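You operate a simulated robot arm through the tools that you are given. There is no shell and no other tool. Be economical: measure what you need, move in short steps, check, and stop when the job is done.

The job below is to be done with a simulated two-armed robot. You get a single attempt, and the scene is never put back.

JOB
Swap the part-full pan under the red pipe for the empty 320 ml pan, then run two flushes.
Fine: stand the part-full pan on the free mark; spill nothing; the other pans stay. Set down upright: what you pick out, steel pan.

It is judged by the outcome, as a careful person would: the job done as asked, and still so three seconds after it is handed in. It fails if anything else is knocked over, pushed out of place, dropped, spilled or broken.

ROBOT AND FRAMES
Two 7-joint arms with fingered hands on one trunk, on a base that drives. Base frame: it is fixed to the floor where the robot stands at the start and does not move with it; the origin is under the middle of the robot, x ahead of it, y to its left, z up. Readings come in m, rad, newtons and seconds.
The left shoulder is at the start at [0.046, 0.104, 1.089], the right one opposite. With the tool pointing down near the work surface each hand reaches from about 0.24 to 0.58 m from the robot's upright axis, wherever it stands, measured 20 degrees to its own side. Places, roughly: first white outline on the display bench [0.5, 0.1, 0.8]. Payload 2.4 kg a hand.
Tool frame (each hand has its own): the origin (TCP) lies between the finger pads and is the grasp point; the fingertips stand 0.017 m ahead of it; z points along the fingers, y is the line along which they close. The gripper opens to 0.088 m. The gripper's body begins 0.047 m behind the TCP. The gripper is a hand of 2 fingers: y runs from the thumb to the fingers, the wrist lies at [0, 0, -0.165] in the tool frame.
Orientation is that of the tool frame in the base frame, as a unit quaternion [x, y, z, w]. With the fingers straight down and closing along the base's y, the tool's x points along the base's -x, its y along +y and its z along -z.

CONTROLS
- The arms move only by the tool arm_command. It takes "left_targets", "right_targets" or both (then of equal length, played together; a hand with none holds still); each is one flat list of numbers, 6 for each row, row after row: the turn, a rotation vector about the tool's x, y, z in rad, then the shift along the tool's x, y, z in m. In form: [wx, wy, wz, tx, ty, tz, wx, wy, wz, tx, ty, tz, ...]. A call has 1 to 12 rows; each row is the pose to reach, as a shift and turn from the pose commanded when the call began, along the tool's axes at that moment. Rows are played at 5 a second. More than 0.05 m and 0.15 rad between two rows, and nothing of the call is played. A pose out of reach is approached as far as the arm can. The call stops where the force on the tool passes 90 N (or 10 N more than at its start, if that is more) or the arm is blocked; 0.2 s more then pass. In this call time passes only in rows, and 0.2 s behind the last. It gives the time, the measured TCP pose, the force on the tool (base axes), the opening and the grip force at its end, in the units of the frame above (readings bear some noise), with the torque about the TCP (base axes, N m) and any sound that the robot's microphone picked up, and new pictures: "views" is both (left out), scene, wrist or none (wrist: the cameras of the hands that moved).
- Cameras (640 x 400 px; columns grow to the right, rows downward): "scene" is now at [0.1088, -0.0321, 1.0452]; the picture's right is [-0.40, -0.92, 0.00], its down [0.21, -0.09, -0.97] and it looks along [0.89, -0.39, 0.22] (base axes); focal length 214 px, centre (320, 200). "left" rides on the left gripper at [-0.05, 0.003, -0.063] in its tool frame; the picture's right is [-0.06, -1.00, 0.00], its down [0.78, -0.05, -0.62] and it looks along [0.62, -0.04, 0.79] (tool axes); focal length 275 px, centre (320, 200). "right" rides on the right gripper at [0.05, 0.003, -0.063] in its tool frame; the picture's right is [-0.06, 1.00, 0.00], its down [-0.78, -0.05, -0.62] and it looks along [-0.62, -0.04, 0.79] (tool axes); focal length 275 px, centre (320, 200). There is no depth. A picture from a camera that has moved, and an enlarged one, comes with that camera's place and axes in the base frame and with its lens.
- raise_lower(by): slides the trunk up (or, below 0, down) by that many m; the arms and the scene camera ride with it, the base frame stays. It gives what a move gives, with no picture.
- steer(legs): drives the robot by 1 to 6 legs, each [ahead, left, turn to the left] in m, m and rad, along the robot's own axes; the way and the turn of a leg run together, so that a leg with both is an arc; at most 1.5 m and 3.142 rad a leg. The arms and the cameras ride along, it lands a little off, and it stops where it bumps. It gives what a move gives, and a new picture of the scene camera.
- curl_fingers(finger1, thumb_bend, hand): sets how far each is bent, from 0 (flat) to 100 (curled in); at 30 the hand is open as for a grip, at 70 the pads meet at the TCP. One left out holds its place. A second passes; each finger stops where it meets its share of the squeeze, and holds until it gets a number again. It is the only way to open and close the hand. It gives what a move gives, with no picture; readings hold the bend of each and the force on the fingers (four entries, about 0 where the hand has none), thumb and palm.
- turn_head(pan, tilt): turns the head with the scene camera to pan (to the left, within 1.047 rad either way) and tilt (down, from -0.506 to 1.204), counted from straight ahead of the robot. It gives what a move gives, and a new picture of the scene camera.
- enlarge(camera, box): a new picture of the part [left, top, right, bottom] of that camera's present view, enlarged. No time passes.
- job_done(): hands the job in; it is judged then, once.

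Go step by step. Nothing tells you exact positions but the pictures and the camera data: compare them with the known pose of the tool, close in by small moves and look again before you grip or let go. The budget is 120 turns and 260 pictures, counting those below and the enlarged ones. Unless the task says otherwise, let go and move clear before handing in, and close with one line.

The tools are called as a command line: name --argument value ..., lists and objects as JSON in quotes. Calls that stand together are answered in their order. arm_command: Moves the arms, as the interface text tells. Its arguments: {"type":"object","properties":{"left_targets":{"type":"array","items":{"type":"number"}},"right_targets":{"type":"array","items":{"type":"number"}},"views":{"type":"string","enum":["both","scene","wrist","none"]}},"required":[]} The other tools are called the same way: raise_lower (by) slides the trunk up or down; curl_fingers (finger1, thumb_bend, hand) moves the fingers one by one; steer (legs) drives the base; turn_head (pan, tilt) turns the head that bears the scene camera; enlarge (camera, box) takes an enlarged picture of a part of a camera's view; job_done () hands the job in.

At the start:

```text
clock: 0.0
left_tcp_pos: [0.3509, -0.0666, 1.016]
left_tool_rot: [0.0, 1.0, 0.0, -0.001]
left_contact_force: [0.2, 0.0, -0.4]
left_torque: [0.01, 0.0, 0.02]
left_opening: 0.0883
left_gripper_force: 0.1
left_shape: jaw
left_bend: [30.0, 30.0]
left_finger forces: [0.0, 0.1, 0.1, 0.0, 0.1, 0.1]
right_tcp_pos: [0.2127, -0.287, 1.0238]
right_tool_rot: [-0.001, 1.0, -0.001, 0.0]
right_contact_force: [1.1, 0.7, 0.3]
right_torque: [0.02, -0.01, 0.0]
right_opening: 0.088
right_gripper_force: 0.0
right_shape: jaw
right_bend: [30.0, 30.0]
right_finger forces: [0.0, 0.0, 0.1, 0.1, 0.1, 0.1]
trunk travel left (down, up): [-0.32, 0.53]
robot x, y, heading: [0.0001, -0.0004, -0.001]
head pan, tilt: [-0.642, 0.689]
```

scene: 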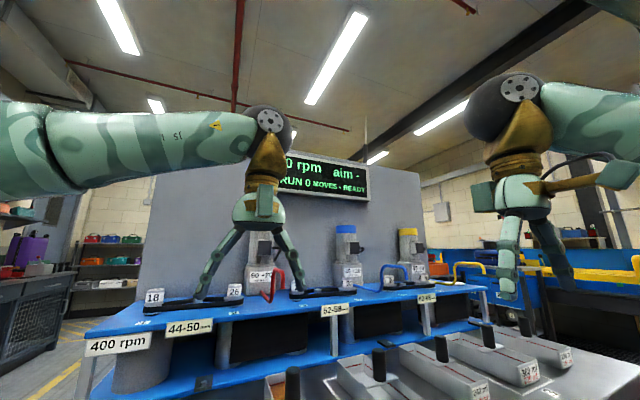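
right: 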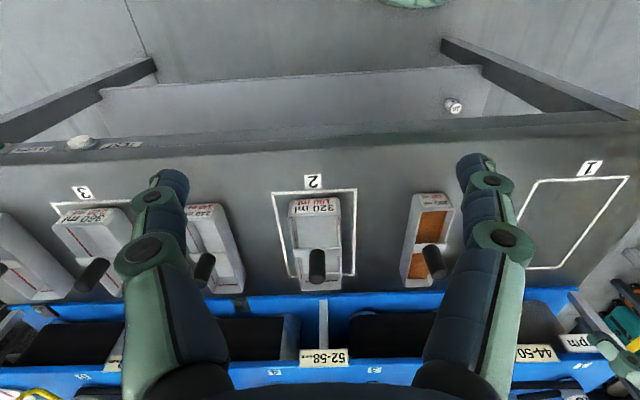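
left: 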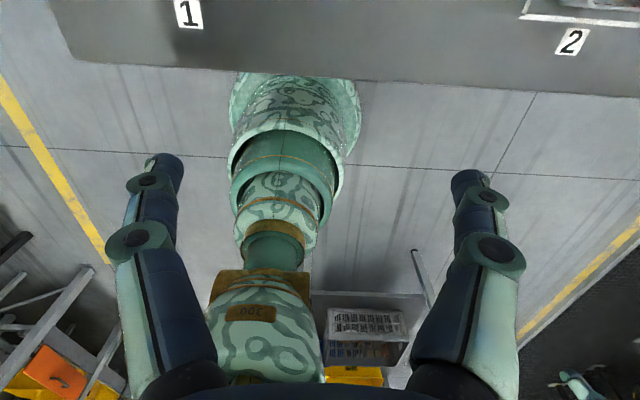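

I see a display bench with pans on numbered marks and a blue machine with pipes and a screen behind it. First I'll look around with the head to read the display and find the red pipe.

turn_head --pan -0.4 --tilt 0.5

enlarge --camera "right" --box '[0, 140, 640, 400]'

```text
clock: 0.8
left_tcp_pos: [0.3493, -0.0667, 1.0166]
left_tool_rot: [0.0, 1.0, 0.0, 0.0]
left_contact_force: [0.4, 0.5, 0.3]
left_torque: [0.03, -0.01, 0.02]
left_opening: 0.0879
left_gripper_force: 0.0
left_shape: jaw
left_bend: [30.0, 30.0]
left_finger forces: [0.0, 0.0, 0.0, 0.0, 0.0, 0.0]
right_tcp_pos: [0.2109, -0.2886, 1.0236]
right_tool_rot: [-0.001, 1.0, -0.001, 0.0]
right_contact_force: [-0.1, -0.1, -0.2]
right_torque: [0.01, 0.0, 0.03]
right_opening: 0.0883
right_gripper_force: 0.0
right_shape: jaw
right_bend: [30.0, 30.0]
right_finger forces: [0.0, 0.0, 0.0, 0.0, 0.0, 0.1]
trunk travel left (down, up): [-0.32, 0.53]
robot x, y, heading: [-0.0017, -0.0037, 0.004]
head pan, tilt: [-0.4, 0.499]
camera scene: at [0.1092, -0.0318, 1.0449], right [-0.4, -0.92, 0.0], down [0.2, -0.09, -0.98], along [0.9, -0.39, 0.22], focal length 214 px, centre (320, 200)
```

scene: 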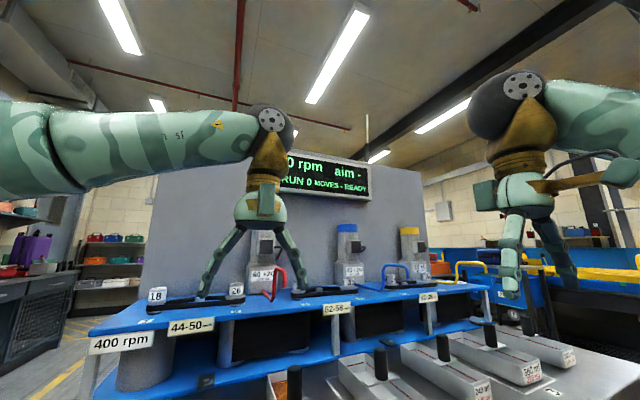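

```text
1.00 times, centred on (320, 270) of right (not enlarged: the box is as wide or as high as the picture)
camera zoom: at [0.1615, -0.2843, 1.0865], right [0.06, 1.0, 0.0], down [0.78, -0.05, 0.62], along [0.62, -0.04, -0.79], focal length 275 px, centre (320, 130)
```

zoom: 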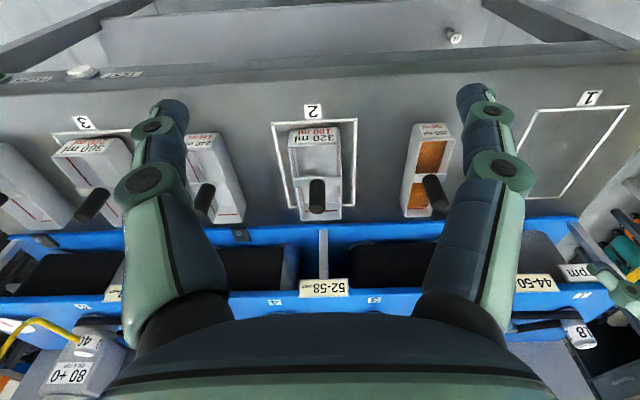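

The head view hardly changed, so I'll tilt further down and see how the head responds.

turn_head --pan -0.1 --tilt 1.1

enlarge --camera "scene" --box '[160, 100, 480, 300]'

```text
clock: 1.8
left_tcp_pos: [0.3515, -0.066, 1.0157]
left_tool_rot: [0.001, 1.0, 0.0, 0.0]
left_contact_force: [-0.3, 0.6, -0.8]
left_torque: [-0.04, -0.02, 0.01]
left_opening: 0.0876
left_gripper_force: 0.0
left_shape: jaw
left_bend: [30.0, 30.0]
left_finger forces: [0.0, 0.0, 0.0, 0.0, 0.1, 0.0]
right_tcp_pos: [0.2129, -0.2858, 1.0238]
right_tool_rot: [-0.001, 1.0, -0.001, 0.0]
right_contact_force: [-0.1, -0.6, -0.7]
right_torque: [-0.04, 0.02, 0.01]
right_opening: 0.0876
right_gripper_force: 0.0
right_shape: jaw
right_bend: [30.0, 30.0]
right_finger forces: [0.0, 0.0, 0.1, 0.0, 0.0, 0.0]
trunk travel left (down, up): [-0.32, 0.53]
robot x, y, heading: [0.0001, 0.0022, -0.0]
head pan, tilt: [-0.099, 1.1]
camera scene: at [0.0965, -0.0055, 0.9318], right [-0.1, -0.99, 0.0], down [-0.89, 0.09, -0.45], along [0.45, -0.05, -0.89], focal length 214 px, centre (320, 200)
```

scene: 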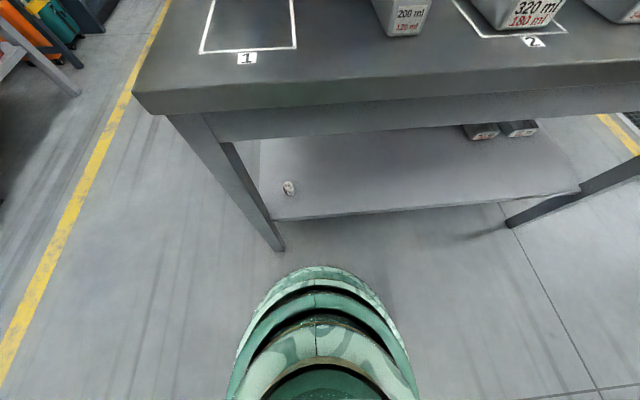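

```text
2.00 times, centred on (320, 200) of scene
camera zoom: at [0.0965, -0.0055, 0.9318], right [-0.1, -0.99, 0.0], down [-0.89, 0.09, -0.45], along [0.45, -0.05, -0.89], focal length 429 px, centre (320, 200)
```

zoom: 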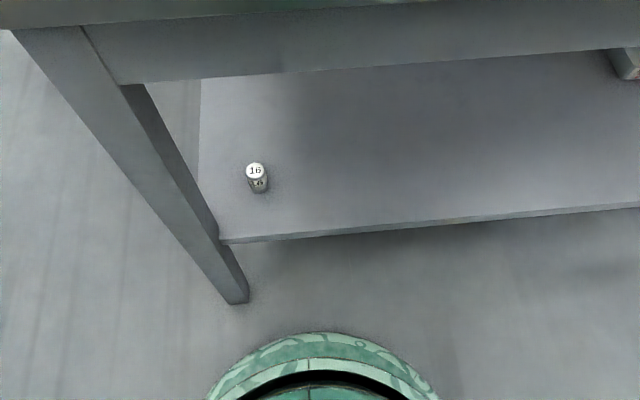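

The head works. I'll take an intermediate tilt to see bench and machine together.

turn_head --pan -0.3 --tilt 0.35

turn_head --pan -0.45 --tilt 0.6

```text
clock: 2.9
left_tcp_pos: [0.3501, -0.0665, 1.0157]
left_tool_rot: [0.0, 1.0, 0.0, 0.0]
left_contact_force: [-0.9, 0.3, -0.7]
left_torque: [-0.01, 0.03, 0.01]
left_opening: 0.0877
left_gripper_force: 0.1
left_shape: jaw
left_bend: [30.0, 30.0]
left_finger forces: [0.0, 0.1, 0.1, 0.1, 0.0, 0.0]
right_tcp_pos: [0.2136, -0.288, 1.0237]
right_tool_rot: [-0.001, 1.0, -0.001, 0.0]
right_contact_force: [0.1, -0.2, -0.3]
right_torque: [-0.01, -0.01, -0.01]
right_opening: 0.088
right_gripper_force: 0.0
right_shape: jaw
right_bend: [30.0, 30.0]
right_finger forces: [0.0, 0.0, 0.0, 0.1, 0.0, 0.0]
trunk travel left (down, up): [-0.32, 0.53]
robot x, y, heading: [-0.0021, 0.0004, 0.001]
head pan, tilt: [-0.3, 0.351]
camera scene: at [0.1226, -0.0267, 0.9931], right [-0.3, -0.96, 0.0], down [-0.33, 0.1, -0.94], along [0.9, -0.28, -0.34], focal length 214 px, centre (320, 200)
```

scene: 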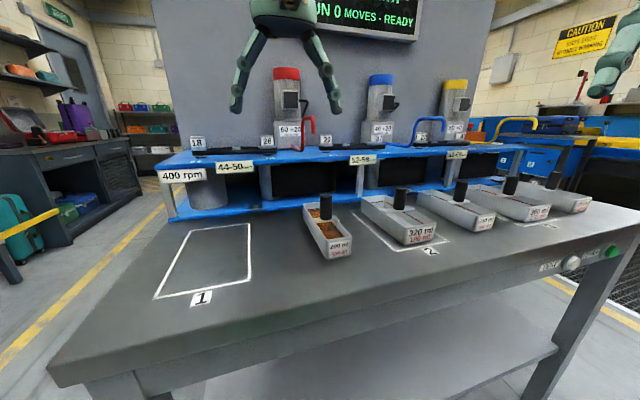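

```text
clock: 3.6
left_tcp_pos: [0.3508, -0.0667, 1.0167]
left_tool_rot: [0.001, 1.0, 0.0, 0.0]
left_contact_force: [0.7, -0.4, 0.1]
left_torque: [0.0, -0.05, -0.01]
left_opening: 0.0877
left_gripper_force: 0.0
left_shape: jaw
left_bend: [30.0, 30.0]
left_finger forces: [0.1, 0.0, 0.0, 0.0, 0.0, 0.0]
right_tcp_pos: [0.2122, -0.2873, 1.0237]
right_tool_rot: [-0.001, 1.0, -0.001, 0.0]
right_contact_force: [-0.4, -0.4, -0.1]
right_torque: [0.01, 0.01, 0.0]
right_opening: 0.0879
right_gripper_force: 0.0
right_shape: jaw
right_bend: [30.0, 30.0]
right_finger forces: [0.0, 0.0, 0.0, 0.0, 0.2, 0.0]
trunk travel left (down, up): [-0.32, 0.53]
robot x, y, heading: [-0.0005, 0.0025, -0.003]
head pan, tilt: [-0.45, 0.6]
camera scene: at [0.1132, -0.0376, 0.9705], right [-0.43, -0.9, 0.0], down [-0.51, 0.25, -0.83], along [0.74, -0.36, -0.56], focal length 214 px, centre (320, 200)
```

scene: 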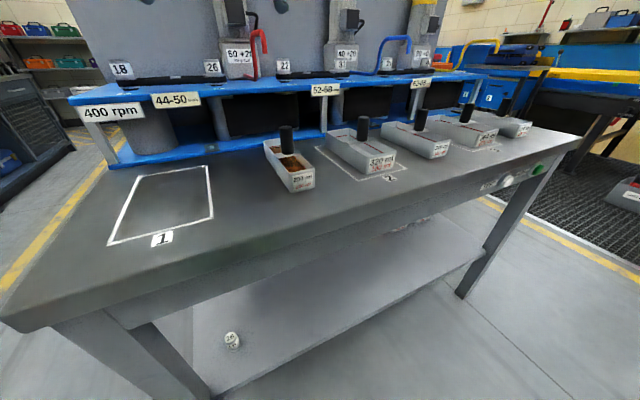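

Now there's a good view: a part-full pan (200 ml?) stands in front of the red pipe, mark 1 is free, and a 320 ml pan is on mark 2. I'll read all the labels.

enlarge --camera "scene" --box '[200, 0, 360, 100]'

enlarge --camera "scene" --box '[240, 110, 400, 210]'

enlarge --camera "scene" --box '[390, 90, 560, 200]'

turn_head --pan -0.45 --tilt 0.05

```text
4.00 times, centred on (280, 50) of scene
camera zoom: at [0.1132, -0.0376, 0.9705], right [-0.43, -0.9, 0.0], down [-0.51, 0.25, -0.83], along [0.74, -0.36, -0.56], focal length 858 px, centre (480, 800)
```

zoom: 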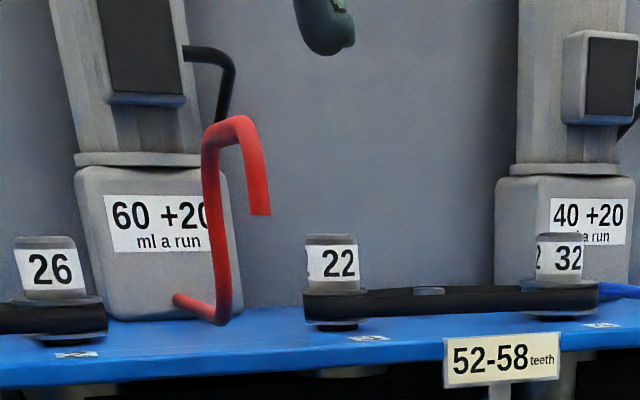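

```text
4.00 times, centred on (320, 160) of scene
camera zoom: at [0.1132, -0.0376, 0.9705], right [-0.43, -0.9, 0.0], down [-0.51, 0.25, -0.83], along [0.74, -0.36, -0.56], focal length 858 px, centre (320, 360)
```

zoom: 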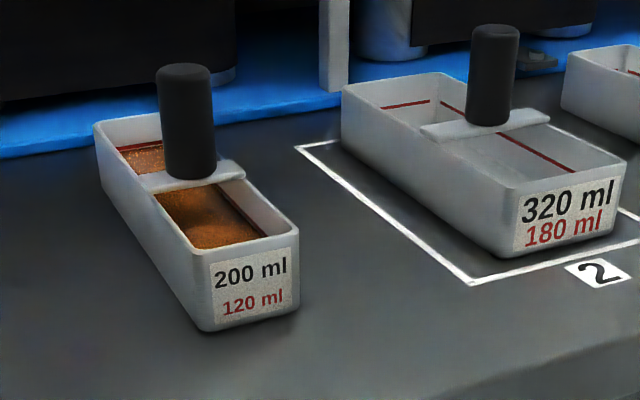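

```text
3.64 times, centred on (475, 145) of scene
camera zoom: at [0.1132, -0.0376, 0.9705], right [-0.43, -0.9, 0.0], down [-0.51, 0.25, -0.83], along [0.74, -0.36, -0.56], focal length 780 px, centre (-244, 400)
```

zoom: 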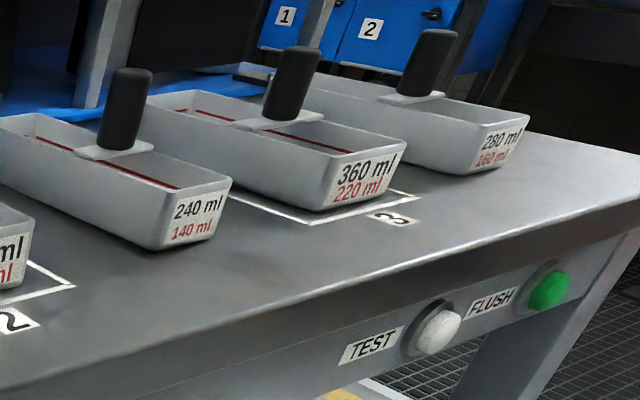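

```text
clock: 4.6
left_tcp_pos: [0.3502, -0.0665, 1.0174]
left_tool_rot: [0.0, 1.0, 0.0, 0.001]
left_contact_force: [-0.8, 0.5, -0.2]
left_torque: [0.0, -0.02, -0.04]
left_opening: 0.0876
left_gripper_force: 0.0
left_shape: jaw
left_bend: [30.0, 30.0]
left_finger forces: [0.0, 0.0, 0.0, 0.0, 0.1, 0.1]
right_tcp_pos: [0.2117, -0.2876, 1.0244]
right_tool_rot: [0.0, 1.0, -0.001, 0.0]
right_contact_force: [0.1, 0.3, 0.4]
right_torque: [-0.02, 0.02, -0.01]
right_opening: 0.0881
right_gripper_force: 0.0
right_shape: jaw
right_bend: [30.0, 30.0]
right_finger forces: [0.1, 0.0, 0.1, 0.1, 0.0, 0.0]
trunk travel left (down, up): [-0.32, 0.53]
robot x, y, heading: [0.0013, -0.0016, -0.004]
head pan, tilt: [-0.45, 0.051]
camera scene: at [0.1175, -0.0396, 1.0089], right [-0.43, -0.9, 0.0], down [-0.16, 0.08, -0.98], along [0.89, -0.43, -0.18], focal length 214 px, centre (320, 200)
```

scene: 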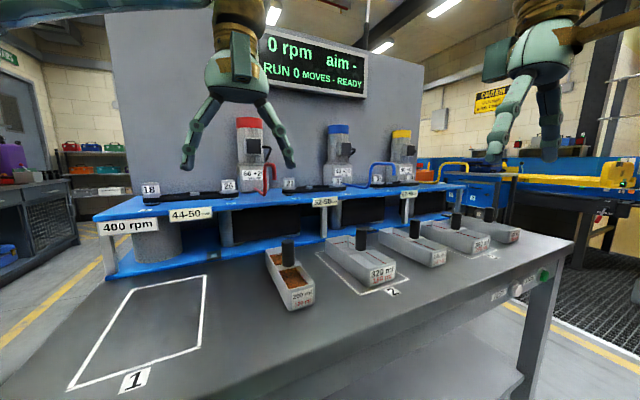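

The layout is clear: part-full 200 ml pan's handle is at about (0.466, −0.147, 0.869), the 320 ml handle at about (0.470, −0.308, 0.868), free mark 1 is centred near (0.44, 0.05), and FLUSH is on the bench front at the right. I'll shift the base 0.1 m right so the left hand can reach both the part-full pan and mark 1.

steer --legs '[[0, -0.1, 0]]'

turn_head --pan -0.1 --tilt 0.5

arm_command --left_targets '[0, 0, 0, 0, 0, 0]' --views "wrist"

```text
clock: 5.8
left_tcp_pos: [0.3508, -0.167, 1.0151]
left_tool_rot: [0.0, 1.0, -0.001, 0.0]
left_contact_force: [1.2, -0.2, -0.3]
left_torque: [-0.04, -0.01, 0.01]
left_opening: 0.0881
left_gripper_force: 0.1
left_shape: jaw
left_bend: [30.0, 30.0]
left_finger forces: [0.0, 0.0, 0.0, 0.0, 0.0, 0.1]
right_tcp_pos: [0.2123, -0.3866, 1.0238]
right_tool_rot: [0.0, 1.0, -0.001, 0.0]
right_contact_force: [0.6, -0.2, -0.2]
right_torque: [0.02, 0.0, 0.0]
right_opening: 0.088
right_gripper_force: 0.0
right_shape: jaw
right_bend: [30.0, 30.0]
right_finger forces: [0.1, 0.1, 0.0, 0.0, 0.1, 0.0]
trunk travel left (down, up): [-0.32, 0.53]
robot x, y, heading: [0.0024, -0.0981, 0.001]
head pan, tilt: [-0.45, 0.051]
camera scene: at [0.1174, -0.1399, 1.0089], right [-0.44, -0.9, 0.0], down [-0.16, 0.08, -0.98], along [0.89, -0.43, -0.18], focal length 214 px, centre (320, 200)
```

scene: 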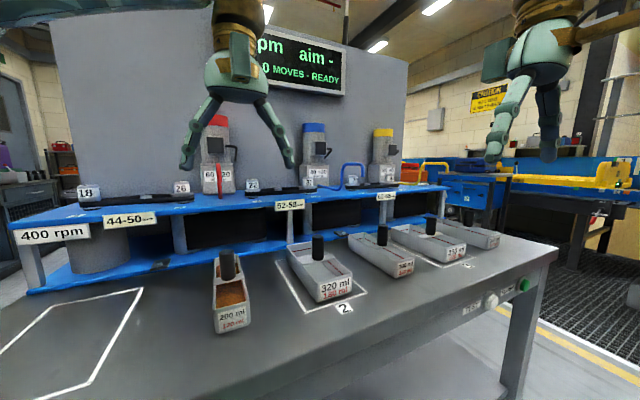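

```text
clock: 6.7
left_tcp_pos: [0.3516, -0.1671, 1.0161]
left_tool_rot: [0.0, 1.0, 0.0, 0.001]
left_contact_force: [-0.8, 0.2, 0.5]
left_torque: [-0.01, -0.01, -0.02]
left_opening: 0.0878
left_gripper_force: 0.0
left_shape: jaw
left_bend: [30.0, 30.0]
left_finger forces: [0.0, 0.0, 0.0, 0.1, 0.0, 0.0]
right_tcp_pos: [0.2124, -0.3857, 1.0243]
right_tool_rot: [-0.001, 1.0, -0.002, 0.0]
right_contact_force: [0.8, 0.1, 0.8]
right_torque: [0.04, -0.02, 0.01]
right_opening: 0.0879
right_gripper_force: 0.1
right_shape: jaw
right_bend: [30.0, 30.0]
right_finger forces: [0.0, 0.1, 0.0, 0.0, 0.1, 0.0]
trunk travel left (down, up): [-0.32, 0.53]
robot x, y, heading: [-0.0006, -0.1018, 0.003]
head pan, tilt: [-0.099, 0.499]
camera scene: at [0.1241, -0.1083, 0.9796], right [-0.1, -0.99, 0.0], down [-0.48, 0.05, -0.88], along [0.87, -0.09, -0.48], focal length 214 px, centre (320, 200)
```

scene: 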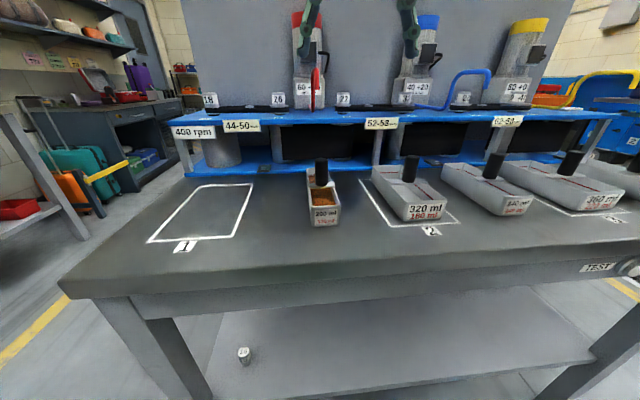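

```text
clock: 7.0
left_tcp_pos: [0.351, -0.167, 1.0159]
left_tool_rot: [0.001, 1.0, 0.0, 0.001]
left_contact_force: [0.5, -0.4, -0.4]
left_torque: [0.02, 0.0, 0.01]
left_opening: 0.0876
left_gripper_force: 0.0
left_shape: jaw
left_bend: [30.0, 30.0]
left_finger forces: [0.0, 0.1, 0.1, 0.1, 0.0, 0.0]
right_tcp_pos: [0.2107, -0.3862, 1.0236]
right_tool_rot: [0.0, 1.0, -0.001, 0.0]
right_contact_force: [0.0, -0.1, 0.1]
right_torque: [-0.03, 0.02, 0.02]
right_opening: 0.088
right_gripper_force: 0.0
right_shape: jaw
right_bend: [30.0, 30.0]
right_finger forces: [0.0, 0.0, 0.0, 0.1, 0.0, 0.0]
trunk travel left (down, up): [-0.32, 0.53]
robot x, y, heading: [-0.0005, -0.0998, 0.001]
head pan, tilt: [-0.099, 0.499]
camera left: at [0.4015, -0.1632, 1.0802], right [0.06, -1.0, 0.0], down [-0.78, -0.05, 0.62], along [-0.62, -0.04, -0.79], focal length 275 px, centre (320, 200)
```

left: 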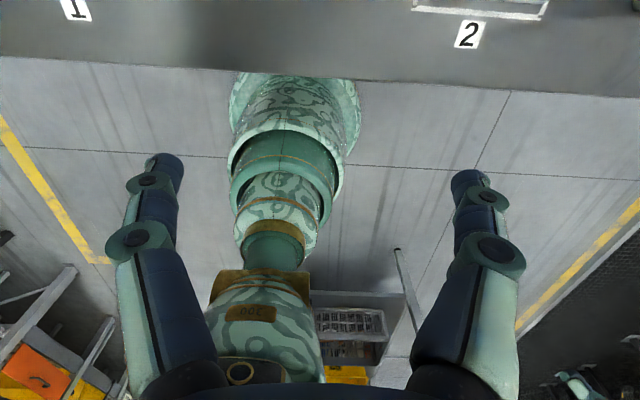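

The left wrist camera looks back at the robot, so I'll rely on the head camera. I'll enlarge the part-full pan from this more frontal view.

enlarge --camera "scene" --box '[260, 140, 420, 240]'

enlarge --camera "scene" --box '[140, 160, 300, 260]'

enlarge --camera "scene" --box '[260, 40, 420, 140]'

```text
4.00 times, centred on (340, 190) of scene
camera zoom: at [0.1241, -0.1082, 0.9795], right [-0.1, -1.0, 0.0], down [-0.48, 0.05, -0.88], along [0.87, -0.09, -0.48], focal length 858 px, centre (240, 240)
```

zoom: 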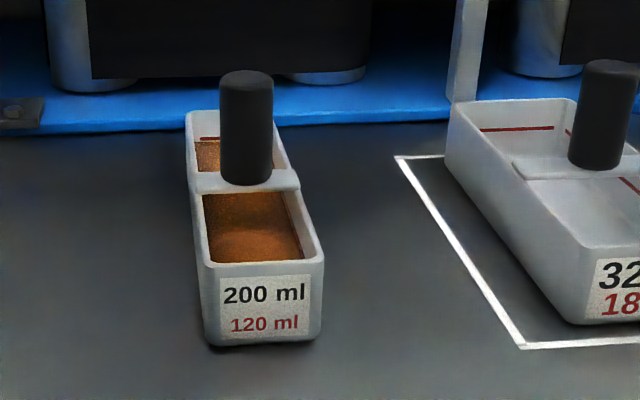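

```text
4.00 times, centred on (220, 210) of scene
camera zoom: at [0.1241, -0.1082, 0.9795], right [-0.1, -1.0, 0.0], down [-0.48, 0.05, -0.88], along [0.87, -0.09, -0.48], focal length 858 px, centre (720, 160)
```

zoom: 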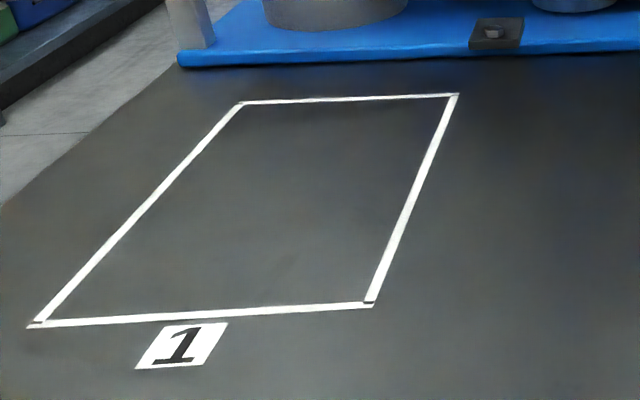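

```text
4.00 times, centred on (340, 90) of scene
camera zoom: at [0.1241, -0.1082, 0.9795], right [-0.1, -1.0, 0.0], down [-0.48, 0.05, -0.88], along [0.87, -0.09, -0.48], focal length 858 px, centre (240, 640)
```

zoom: 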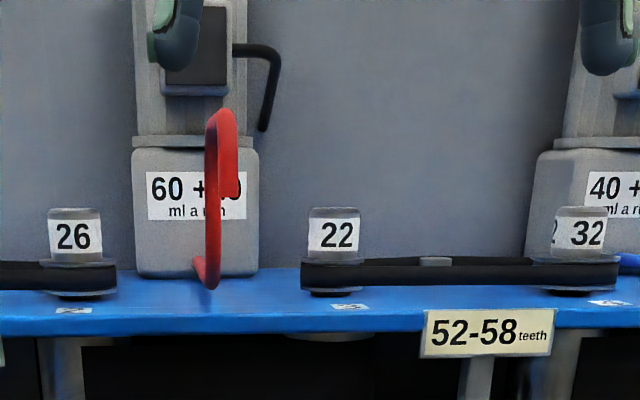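

Handle of the part-full pan is about (0.457, −0.147), rim z≈0.83, bench z≈0.795. I'll bring the left hand above the handle and look.

arm_command --left_targets '[0, 0, 0, -0.04, 0.01, 0, 0, 0, 0, -0.08, 0.019, 0, 0, 0, 0, -0.106, 0.019, 0.03, 0, 0, 0, -0.106, 0.019, 0.07, 0, 0, 0, -0.106, 0.019, 0.09]' --views "both"

enlarge --camera "scene" --box '[240, 110, 400, 210]'

```text
clock: 8.2
left_tcp_pos: [0.458, -0.1474, 0.9255]
left_tool_rot: [0.0, 1.0, 0.001, 0.0]
left_contact_force: [-0.2, 0.0, 0.2]
left_torque: [0.02, 0.0, 0.0]
left_opening: 0.0879
left_gripper_force: 0.1
left_shape: jaw
left_bend: [30.0, 30.0]
left_finger forces: [0.0, 0.0, 0.1, 0.1, 0.0, 0.0]
right_tcp_pos: [0.2114, -0.3868, 1.0226]
right_tool_rot: [0.0, 1.0, -0.001, 0.0]
right_contact_force: [-1.1, 0.7, 0.9]
right_torque: [-0.02, -0.01, 0.01]
right_opening: 0.0878
right_gripper_force: 0.2
right_shape: jaw
right_bend: [30.0, 30.0]
right_finger forces: [0.0, 0.0, 0.1, 0.0, 0.0, 0.0]
trunk travel left (down, up): [-0.32, 0.53]
robot x, y, heading: [0.0015, -0.1006, -0.001]
head pan, tilt: [-0.099, 0.499]
camera scene: at [0.1242, -0.1082, 0.9795], right [-0.1, -1.0, 0.0], down [-0.48, 0.05, -0.88], along [0.87, -0.09, -0.48], focal length 214 px, centre (320, 200)
camera left: at [0.5085, -0.1443, 0.9892], right [0.06, -1.0, 0.0], down [-0.78, -0.05, 0.62], along [-0.62, -0.04, -0.79], focal length 275 px, centre (320, 200)
```

scene: 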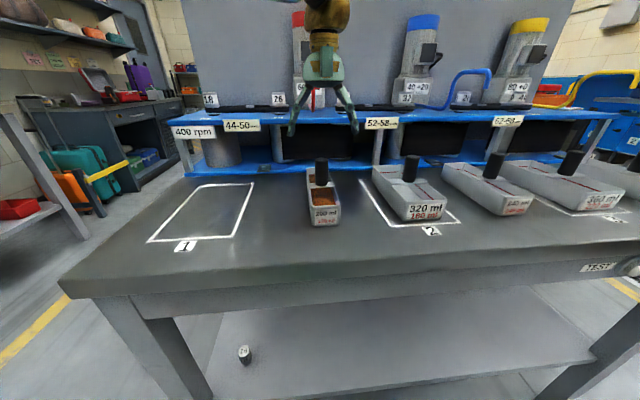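
left: 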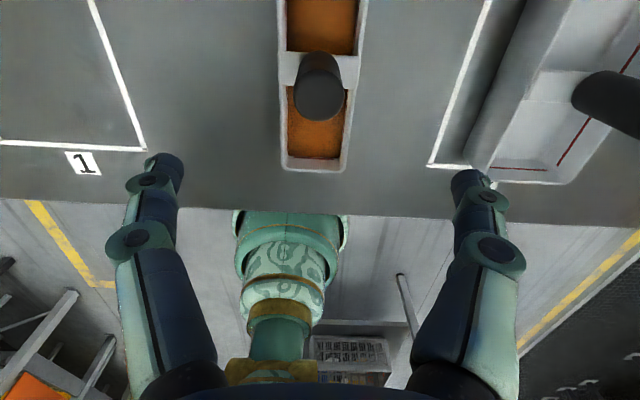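

```text
4.00 times, centred on (320, 160) of scene
camera zoom: at [0.1242, -0.1082, 0.9795], right [-0.1, -1.0, 0.0], down [-0.48, 0.05, -0.88], along [0.87, -0.09, -0.48], focal length 858 px, centre (320, 360)
```

zoom: 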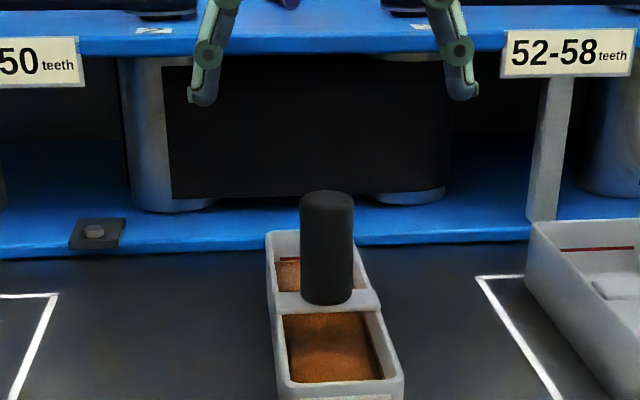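

The left wrist view shows the handle between the fingers, about 1.4 cm farther ahead than the TCP. I'll correct and go down partway, then check.

arm_command --left_targets '[0, 0, 0, -0.014, -0.001, 0.01, 0, 0, 0, -0.014, -0.001, 0.04]' --views "both"

enlarge --camera "scene" --box '[240, 110, 400, 210]'

```text
clock: 8.8
left_tcp_pos: [0.4701, -0.1483, 0.8855]
left_tool_rot: [0.0, 1.0, 0.0, 0.0]
left_contact_force: [-0.5, 0.0, 0.3]
left_torque: [0.0, 0.03, 0.05]
left_opening: 0.0878
left_gripper_force: 0.0
left_shape: jaw
left_bend: [30.0, 30.0]
left_finger forces: [0.1, 0.0, 0.0, 0.0, 0.0, 0.0]
right_tcp_pos: [0.213, -0.3874, 1.0233]
right_tool_rot: [-0.001, 1.0, -0.001, 0.0]
right_contact_force: [-0.3, -0.1, -0.3]
right_torque: [-0.02, 0.0, 0.0]
right_opening: 0.088
right_gripper_force: 0.0
right_shape: jaw
right_bend: [30.0, 30.0]
right_finger forces: [0.0, 0.1, 0.1, 0.0, 0.0, 0.0]
trunk travel left (down, up): [-0.32, 0.53]
robot x, y, heading: [-0.002, -0.0975, -0.001]
head pan, tilt: [-0.099, 0.499]
camera scene: at [0.1242, -0.1083, 0.9795], right [-0.1, -1.0, 0.0], down [-0.48, 0.05, -0.88], along [0.87, -0.09, -0.48], focal length 214 px, centre (320, 200)
camera left: at [0.5209, -0.1454, 0.9494], right [0.06, -1.0, 0.0], down [-0.78, -0.05, 0.62], along [-0.62, -0.04, -0.79], focal length 275 px, centre (320, 200)
```

scene: 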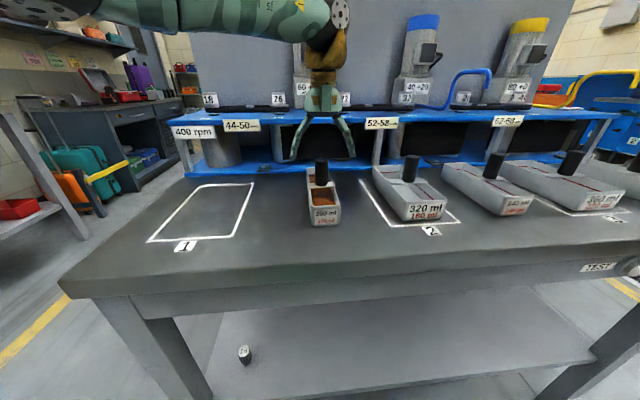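
left: 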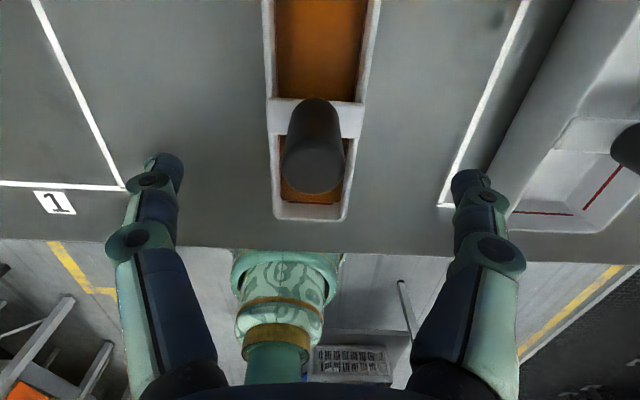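

```text
4.00 times, centred on (320, 160) of scene
camera zoom: at [0.1242, -0.1083, 0.9795], right [-0.1, -1.0, 0.0], down [-0.48, 0.05, -0.88], along [0.87, -0.09, -0.48], focal length 858 px, centre (320, 360)
```

zoom: 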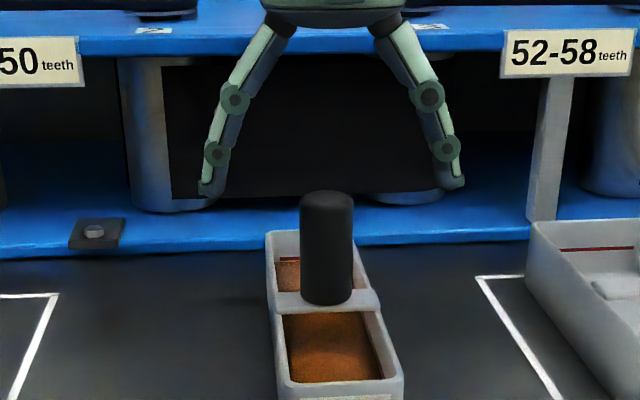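

Handle at (0.469, −0.147), top 0.866 — centred between the fingers. Lowering to grip height and closing.

arm_command --left_targets '[0, 0, 0, 0.001, 0.001, 0.022, 0, 0, 0, 0.001, 0.001, 0.042]' --views "both"

enlarge --camera "scene" --box '[240, 110, 400, 210]'

```text
clock: 9.4
left_tcp_pos: [0.4696, -0.1472, 0.8453]
left_tool_rot: [-0.001, 1.0, 0.0, 0.0]
left_contact_force: [-0.5, 0.1, 0.5]
left_torque: [-0.04, -0.01, 0.03]
left_opening: 0.0878
left_gripper_force: 0.1
left_shape: jaw
left_bend: [30.0, 30.0]
left_finger forces: [0.1, 0.0, 0.1, 0.0, 0.1, 0.1]
right_tcp_pos: [0.2123, -0.3877, 1.0237]
right_tool_rot: [0.0, 1.0, 0.0, 0.0]
right_contact_force: [-0.1, -0.3, -0.1]
right_torque: [-0.03, 0.01, 0.0]
right_opening: 0.088
right_gripper_force: 0.0
right_shape: jaw
right_bend: [30.0, 30.0]
right_finger forces: [0.0, 0.0, 0.0, 0.0, 0.0, 0.1]
trunk travel left (down, up): [-0.32, 0.53]
robot x, y, heading: [-0.0002, -0.0984, -0.003]
head pan, tilt: [-0.099, 0.499]
camera scene: at [0.1242, -0.1082, 0.9795], right [-0.1, -1.0, 0.0], down [-0.48, 0.05, -0.88], along [0.87, -0.09, -0.48], focal length 214 px, centre (320, 200)
camera left: at [0.5203, -0.1438, 0.9082], right [0.06, -1.0, 0.0], down [-0.78, -0.05, 0.62], along [-0.62, -0.04, -0.79], focal length 275 px, centre (320, 200)
```

scene: 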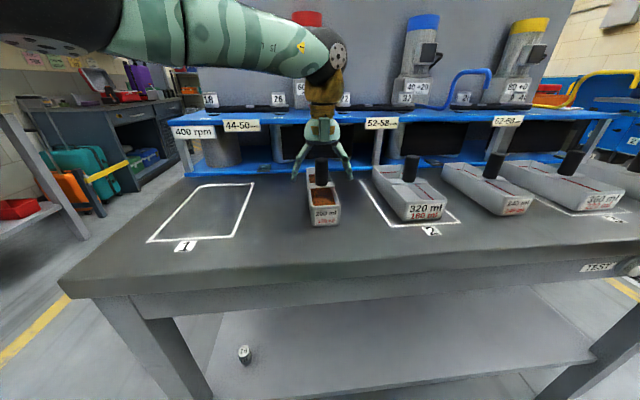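
left: 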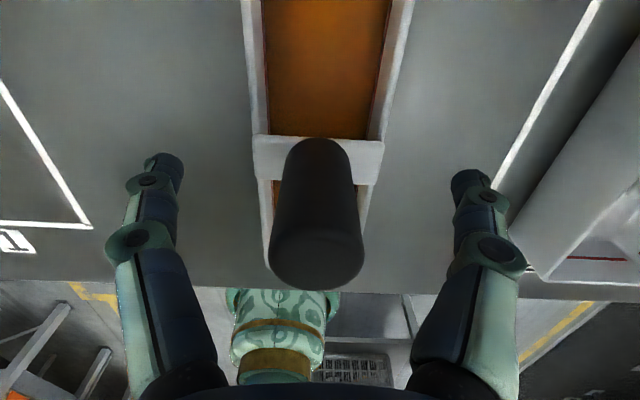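

```text
4.00 times, centred on (320, 160) of scene
camera zoom: at [0.1242, -0.1082, 0.9795], right [-0.1, -1.0, 0.0], down [-0.48, 0.05, -0.88], along [0.87, -0.09, -0.48], focal length 858 px, centre (320, 360)
```

zoom: 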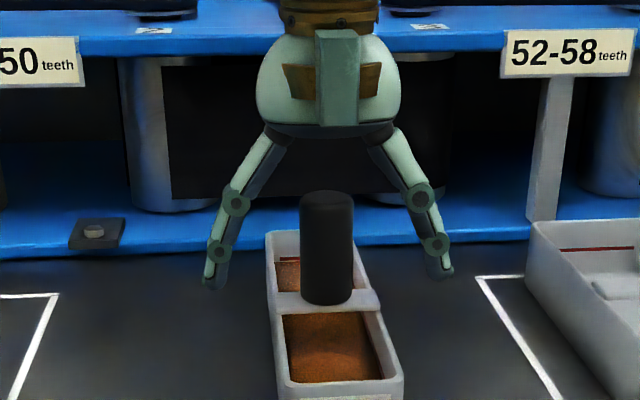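

Aligned; closing the left hand on the handle.

curl_fingers --hand "left" --finger1 75 --thumb_bend 75

arm_command --left_targets '[0, 0, 0, 0, 0, -0.01, 0, 0, 0, 0, 0, -0.02]' --views "both"

```text
clock: 10.4
left_tcp_pos: [0.469, -0.1476, 0.8447]
left_tool_rot: [0.0, 1.0, 0.0, 0.0]
left_contact_force: [0.4, -0.6, 0.0]
left_torque: [0.0, -0.01, -0.02]
left_opening: 0.0135
left_gripper_force: 7.0
left_shape: fingers
left_bend: [66.0, 67.0]
left_finger forces: [7.0, 0.0, 0.0, 0.1, 6.8, 0.0]
right_tcp_pos: [0.2121, -0.3865, 1.0239]
right_tool_rot: [-0.001, 1.0, -0.001, 0.0]
right_contact_force: [0.1, 0.4, 0.7]
right_torque: [0.02, 0.02, 0.01]
right_opening: 0.0879
right_gripper_force: 0.1
right_shape: jaw
right_bend: [30.0, 30.0]
right_finger forces: [0.0, 0.1, 0.0, 0.1, 0.0, 0.0]
trunk travel left (down, up): [-0.32, 0.53]
robot x, y, heading: [-0.0007, -0.0963, 0.001]
head pan, tilt: [-0.099, 0.499]
```

```text
clock: 11.1
left_tcp_pos: [0.471, -0.1469, 0.8643]
left_tool_rot: [-0.001, 1.0, 0.0, 0.0]
left_contact_force: [0.2, 0.1, -2.2]
left_torque: [-0.02, 0.01, -0.01]
left_opening: 0.0136
left_gripper_force: 6.7
left_shape: fingers
left_bend: [66.0, 67.0]
left_finger forces: [6.8, 0.0, 0.0, 0.0, 6.9, 0.0]
right_tcp_pos: [0.2122, -0.3866, 1.0234]
right_tool_rot: [0.0, 1.0, 0.0, 0.0]
right_contact_force: [-0.3, -0.4, 0.4]
right_torque: [0.02, -0.01, 0.02]
right_opening: 0.0879
right_gripper_force: 0.1
right_shape: jaw
right_bend: [30.0, 30.0]
right_finger forces: [0.0, 0.0, 0.0, 0.1, 0.0, 0.0]
trunk travel left (down, up): [-0.32, 0.53]
robot x, y, heading: [0.0037, -0.1018, 0.001]
head pan, tilt: [-0.099, 0.499]
camera scene: at [0.1242, -0.1082, 0.9795], right [-0.1, -1.0, 0.0], down [-0.48, 0.05, -0.88], along [0.87, -0.09, -0.48], focal length 214 px, centre (320, 200)
camera left: at [0.5206, -0.1431, 0.9286], right [0.06, -1.0, 0.0], down [-0.78, -0.05, 0.62], along [-0.62, -0.04, -0.79], focal length 275 px, centre (320, 200)
```

scene: 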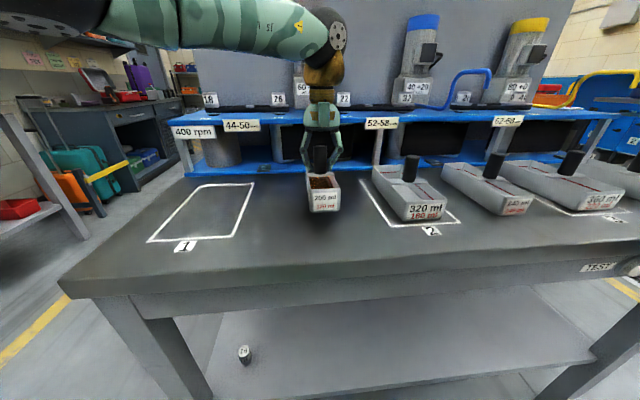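
left: 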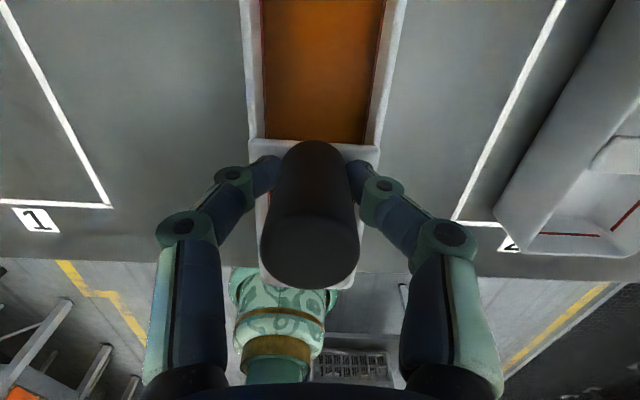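

The pan is lifted level. I'll raise it a bit more and carry it slowly to the left toward mark 1.

arm_command --left_targets '[0, 0, 0, 0, 0, -0.01, 0, 0, 0, 0, 0.003, -0.02, 0, 0, 0, 0, 0.012, -0.025, 0, 0, 0, 0, 0.026, -0.025, 0, 0, 0, 0, 0.044, -0.025, 0, 0, 0, 0, 0.064, -0.025, 0, 0, 0, 0, 0.084, -0.025, 0, 0, 0, 0, 0.104, -0.025, 0, 0, 0, 0, 0.122, -0.025, 0, 0, 0, 0, 0.138, -0.025, 0, 0, 0, 0, 0.148, -0.025, 0, 0, 0, 0, 0.152, -0.025]' --views "both"

enlarge --camera "scene" --box '[140, 130, 300, 230]'

```text
clock: 13.7
left_tcp_pos: [0.4696, 0.0046, 0.8891]
left_tool_rot: [0.0, 1.0, -0.001, 0.001]
left_contact_force: [-0.1, 0.0, -0.9]
left_torque: [0.05, 0.03, 0.0]
left_opening: 0.0135
left_gripper_force: 7.0
left_shape: fingers
left_bend: [66.0, 67.0]
left_finger forces: [6.9, 0.1, 0.0, 0.0, 6.9, 0.0]
right_tcp_pos: [0.2126, -0.3866, 1.0226]
right_tool_rot: [-0.001, 1.0, -0.001, 0.0]
right_contact_force: [-0.2, -0.3, 1.0]
right_torque: [-0.02, 0.0, 0.0]
right_opening: 0.0881
right_gripper_force: 0.0
right_shape: jaw
right_bend: [30.0, 30.0]
right_finger forces: [0.0, 0.1, 0.0, 0.0, 0.0, 0.1]
trunk travel left (down, up): [-0.32, 0.53]
robot x, y, heading: [0.0004, -0.1025, -0.005]
head pan, tilt: [-0.099, 0.499]
camera scene: at [0.1242, -0.1081, 0.9795], right [-0.1, -1.0, 0.0], down [-0.48, 0.05, -0.88], along [0.87, -0.09, -0.48], focal length 214 px, centre (320, 200)
camera left: at [0.5208, 0.0081, 0.9538], right [0.06, -1.0, 0.0], down [-0.78, -0.05, 0.62], along [-0.62, -0.04, -0.79], focal length 275 px, centre (320, 200)
```

scene: 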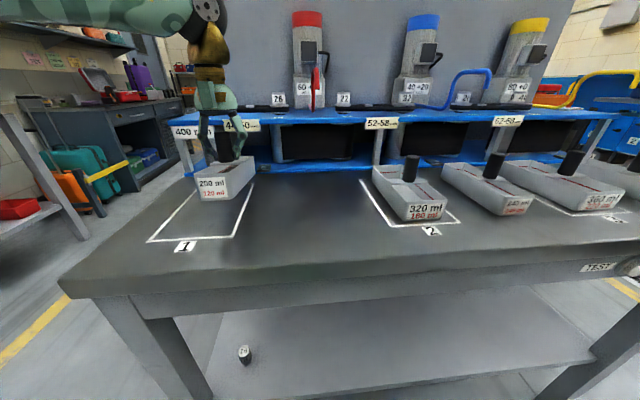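
left: 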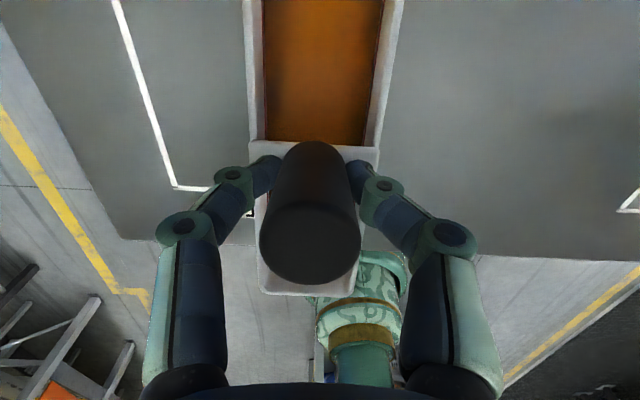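

```text
4.00 times, centred on (220, 180) of scene
camera zoom: at [0.1242, -0.1081, 0.9795], right [-0.1, -1.0, 0.0], down [-0.48, 0.05, -0.88], along [0.87, -0.09, -0.48], focal length 858 px, centre (720, 280)
```

zoom: 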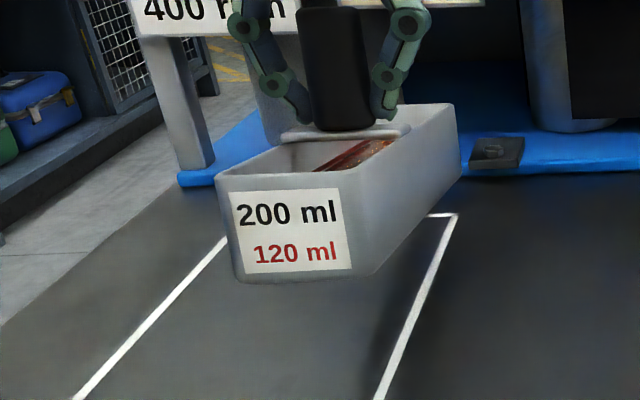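

Level and carrying well. Mark 1 spans about y −0.01…0.11, x 0.39…0.57; I'll centre over it at (0.475, 0.051) and lower almost to the bench.

arm_command --left_targets '[0, 0, 0, -0.002, 0.008, 0, 0, 0, 0, -0.004, 0.022, 0, 0, 0, 0, -0.006, 0.037, 0, 0, 0, 0, -0.006, 0.046, 0.004, 0, 0, 0, -0.006, 0.047, 0.014, 0, 0, 0, -0.006, 0.047, 0.024, 0, 0, 0, -0.006, 0.047, 0.031, 0, 0, 0, -0.006, 0.047, 0.036]' --views "both"

enlarge --camera "scene" --box '[140, 150, 300, 250]'

```text
clock: 15.4
left_tcp_pos: [0.4749, 0.0516, 0.8535]
left_tool_rot: [0.0, 1.0, 0.0, 0.0]
left_contact_force: [0.7, -0.3, -1.4]
left_torque: [0.01, -0.01, 0.0]
left_opening: 0.0135
left_gripper_force: 7.4
left_shape: fingers
left_bend: [66.0, 67.0]
left_finger forces: [6.9, 0.1, 0.0, 0.0, 6.8, 0.1]
right_tcp_pos: [0.2113, -0.3871, 1.0229]
right_tool_rot: [0.0, 1.0, -0.001, 0.001]
right_contact_force: [0.0, 0.0, 0.1]
right_torque: [-0.02, -0.01, -0.02]
right_opening: 0.0881
right_gripper_force: 0.1
right_shape: jaw
right_bend: [30.0, 30.0]
right_finger forces: [0.0, 0.1, 0.0, 0.1, 0.0, 0.1]
trunk travel left (down, up): [-0.32, 0.53]
robot x, y, heading: [0.0004, -0.098, 0.001]
head pan, tilt: [-0.099, 0.499]
camera scene: at [0.1242, -0.1081, 0.9795], right [-0.1, -1.0, 0.0], down [-0.48, 0.05, -0.88], along [0.87, -0.09, -0.48], focal length 214 px, centre (320, 200)
camera left: at [0.5262, 0.0547, 0.9165], right [0.06, -1.0, 0.0], down [-0.78, -0.05, 0.62], along [-0.62, -0.04, -0.79], focal length 275 px, centre (320, 200)
```

scene: 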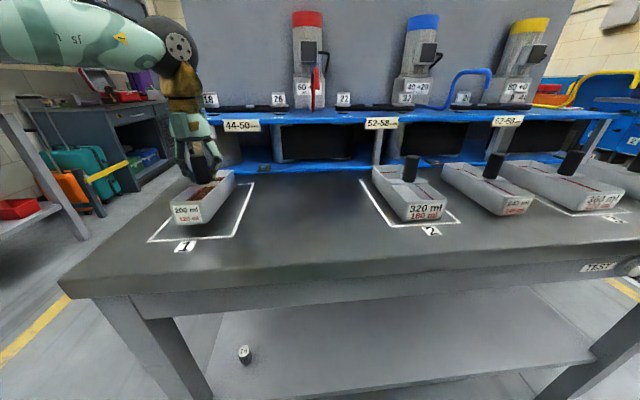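
left: 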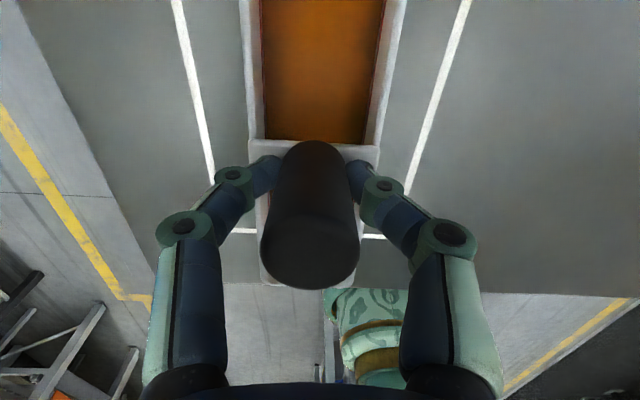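

```text
4.00 times, centred on (220, 200) of scene
camera zoom: at [0.1242, -0.1081, 0.9795], right [-0.1, -1.0, 0.0], down [-0.48, 0.05, -0.88], along [0.87, -0.09, -0.48], focal length 858 px, centre (720, 200)
```

zoom: 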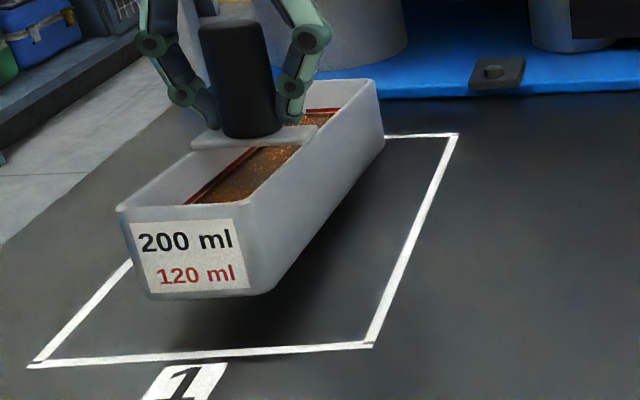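

Well centred inside the outline. Lowering the last 9 mm.

arm_command --left_targets '[0, 0, 0, 0, 0, 0.004, 0, 0, 0, 0, 0, 0.0075, 0, 0, 0, 0, 0, 0.009]' --views "scene"

enlarge --camera "scene" --box '[140, 150, 300, 250]'

```text
clock: 16.2
left_tcp_pos: [0.4762, 0.0525, 0.8441]
left_tool_rot: [0.0, 1.0, 0.0, 0.0]
left_contact_force: [1.3, -0.5, -1.8]
left_torque: [0.0, 0.01, -0.02]
left_opening: 0.0136
left_gripper_force: 6.8
left_shape: fingers
left_bend: [66.0, 67.0]
left_finger forces: [6.9, 0.0, 0.0, 0.0, 6.8, 0.0]
right_tcp_pos: [0.2117, -0.387, 1.0233]
right_tool_rot: [-0.001, 1.0, -0.001, 0.0]
right_contact_force: [0.5, -0.1, 0.0]
right_torque: [0.04, -0.03, 0.02]
right_opening: 0.0878
right_gripper_force: 0.1
right_shape: jaw
right_bend: [30.0, 30.0]
right_finger forces: [0.1, 0.0, 0.0, 0.1, 0.1, 0.0]
trunk travel left (down, up): [-0.32, 0.53]
robot x, y, heading: [0.0002, -0.1016, -0.002]
head pan, tilt: [-0.099, 0.499]
camera scene: at [0.1242, -0.1081, 0.9795], right [-0.1, -1.0, 0.0], down [-0.48, 0.05, -0.88], along [0.87, -0.09, -0.48], focal length 214 px, centre (320, 200)
```

scene: 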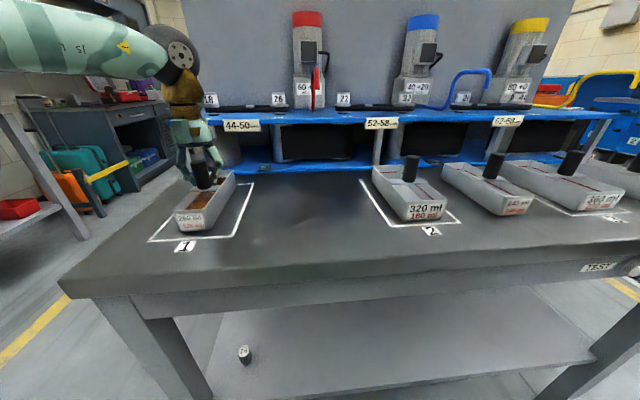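

```text
4.00 times, centred on (220, 200) of scene
camera zoom: at [0.1242, -0.1081, 0.9795], right [-0.1, -1.0, 0.0], down [-0.48, 0.05, -0.88], along [0.87, -0.09, -0.48], focal length 858 px, centre (720, 200)
```

zoom: 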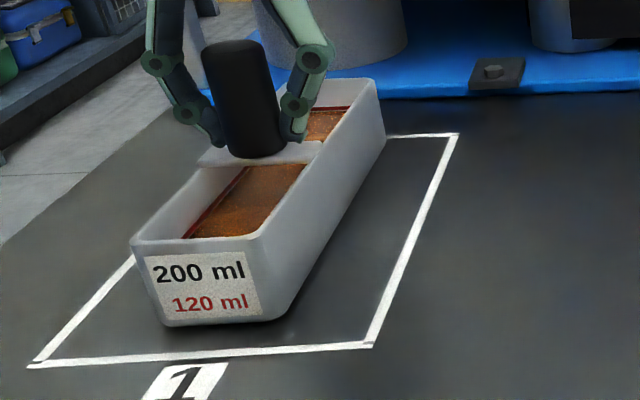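

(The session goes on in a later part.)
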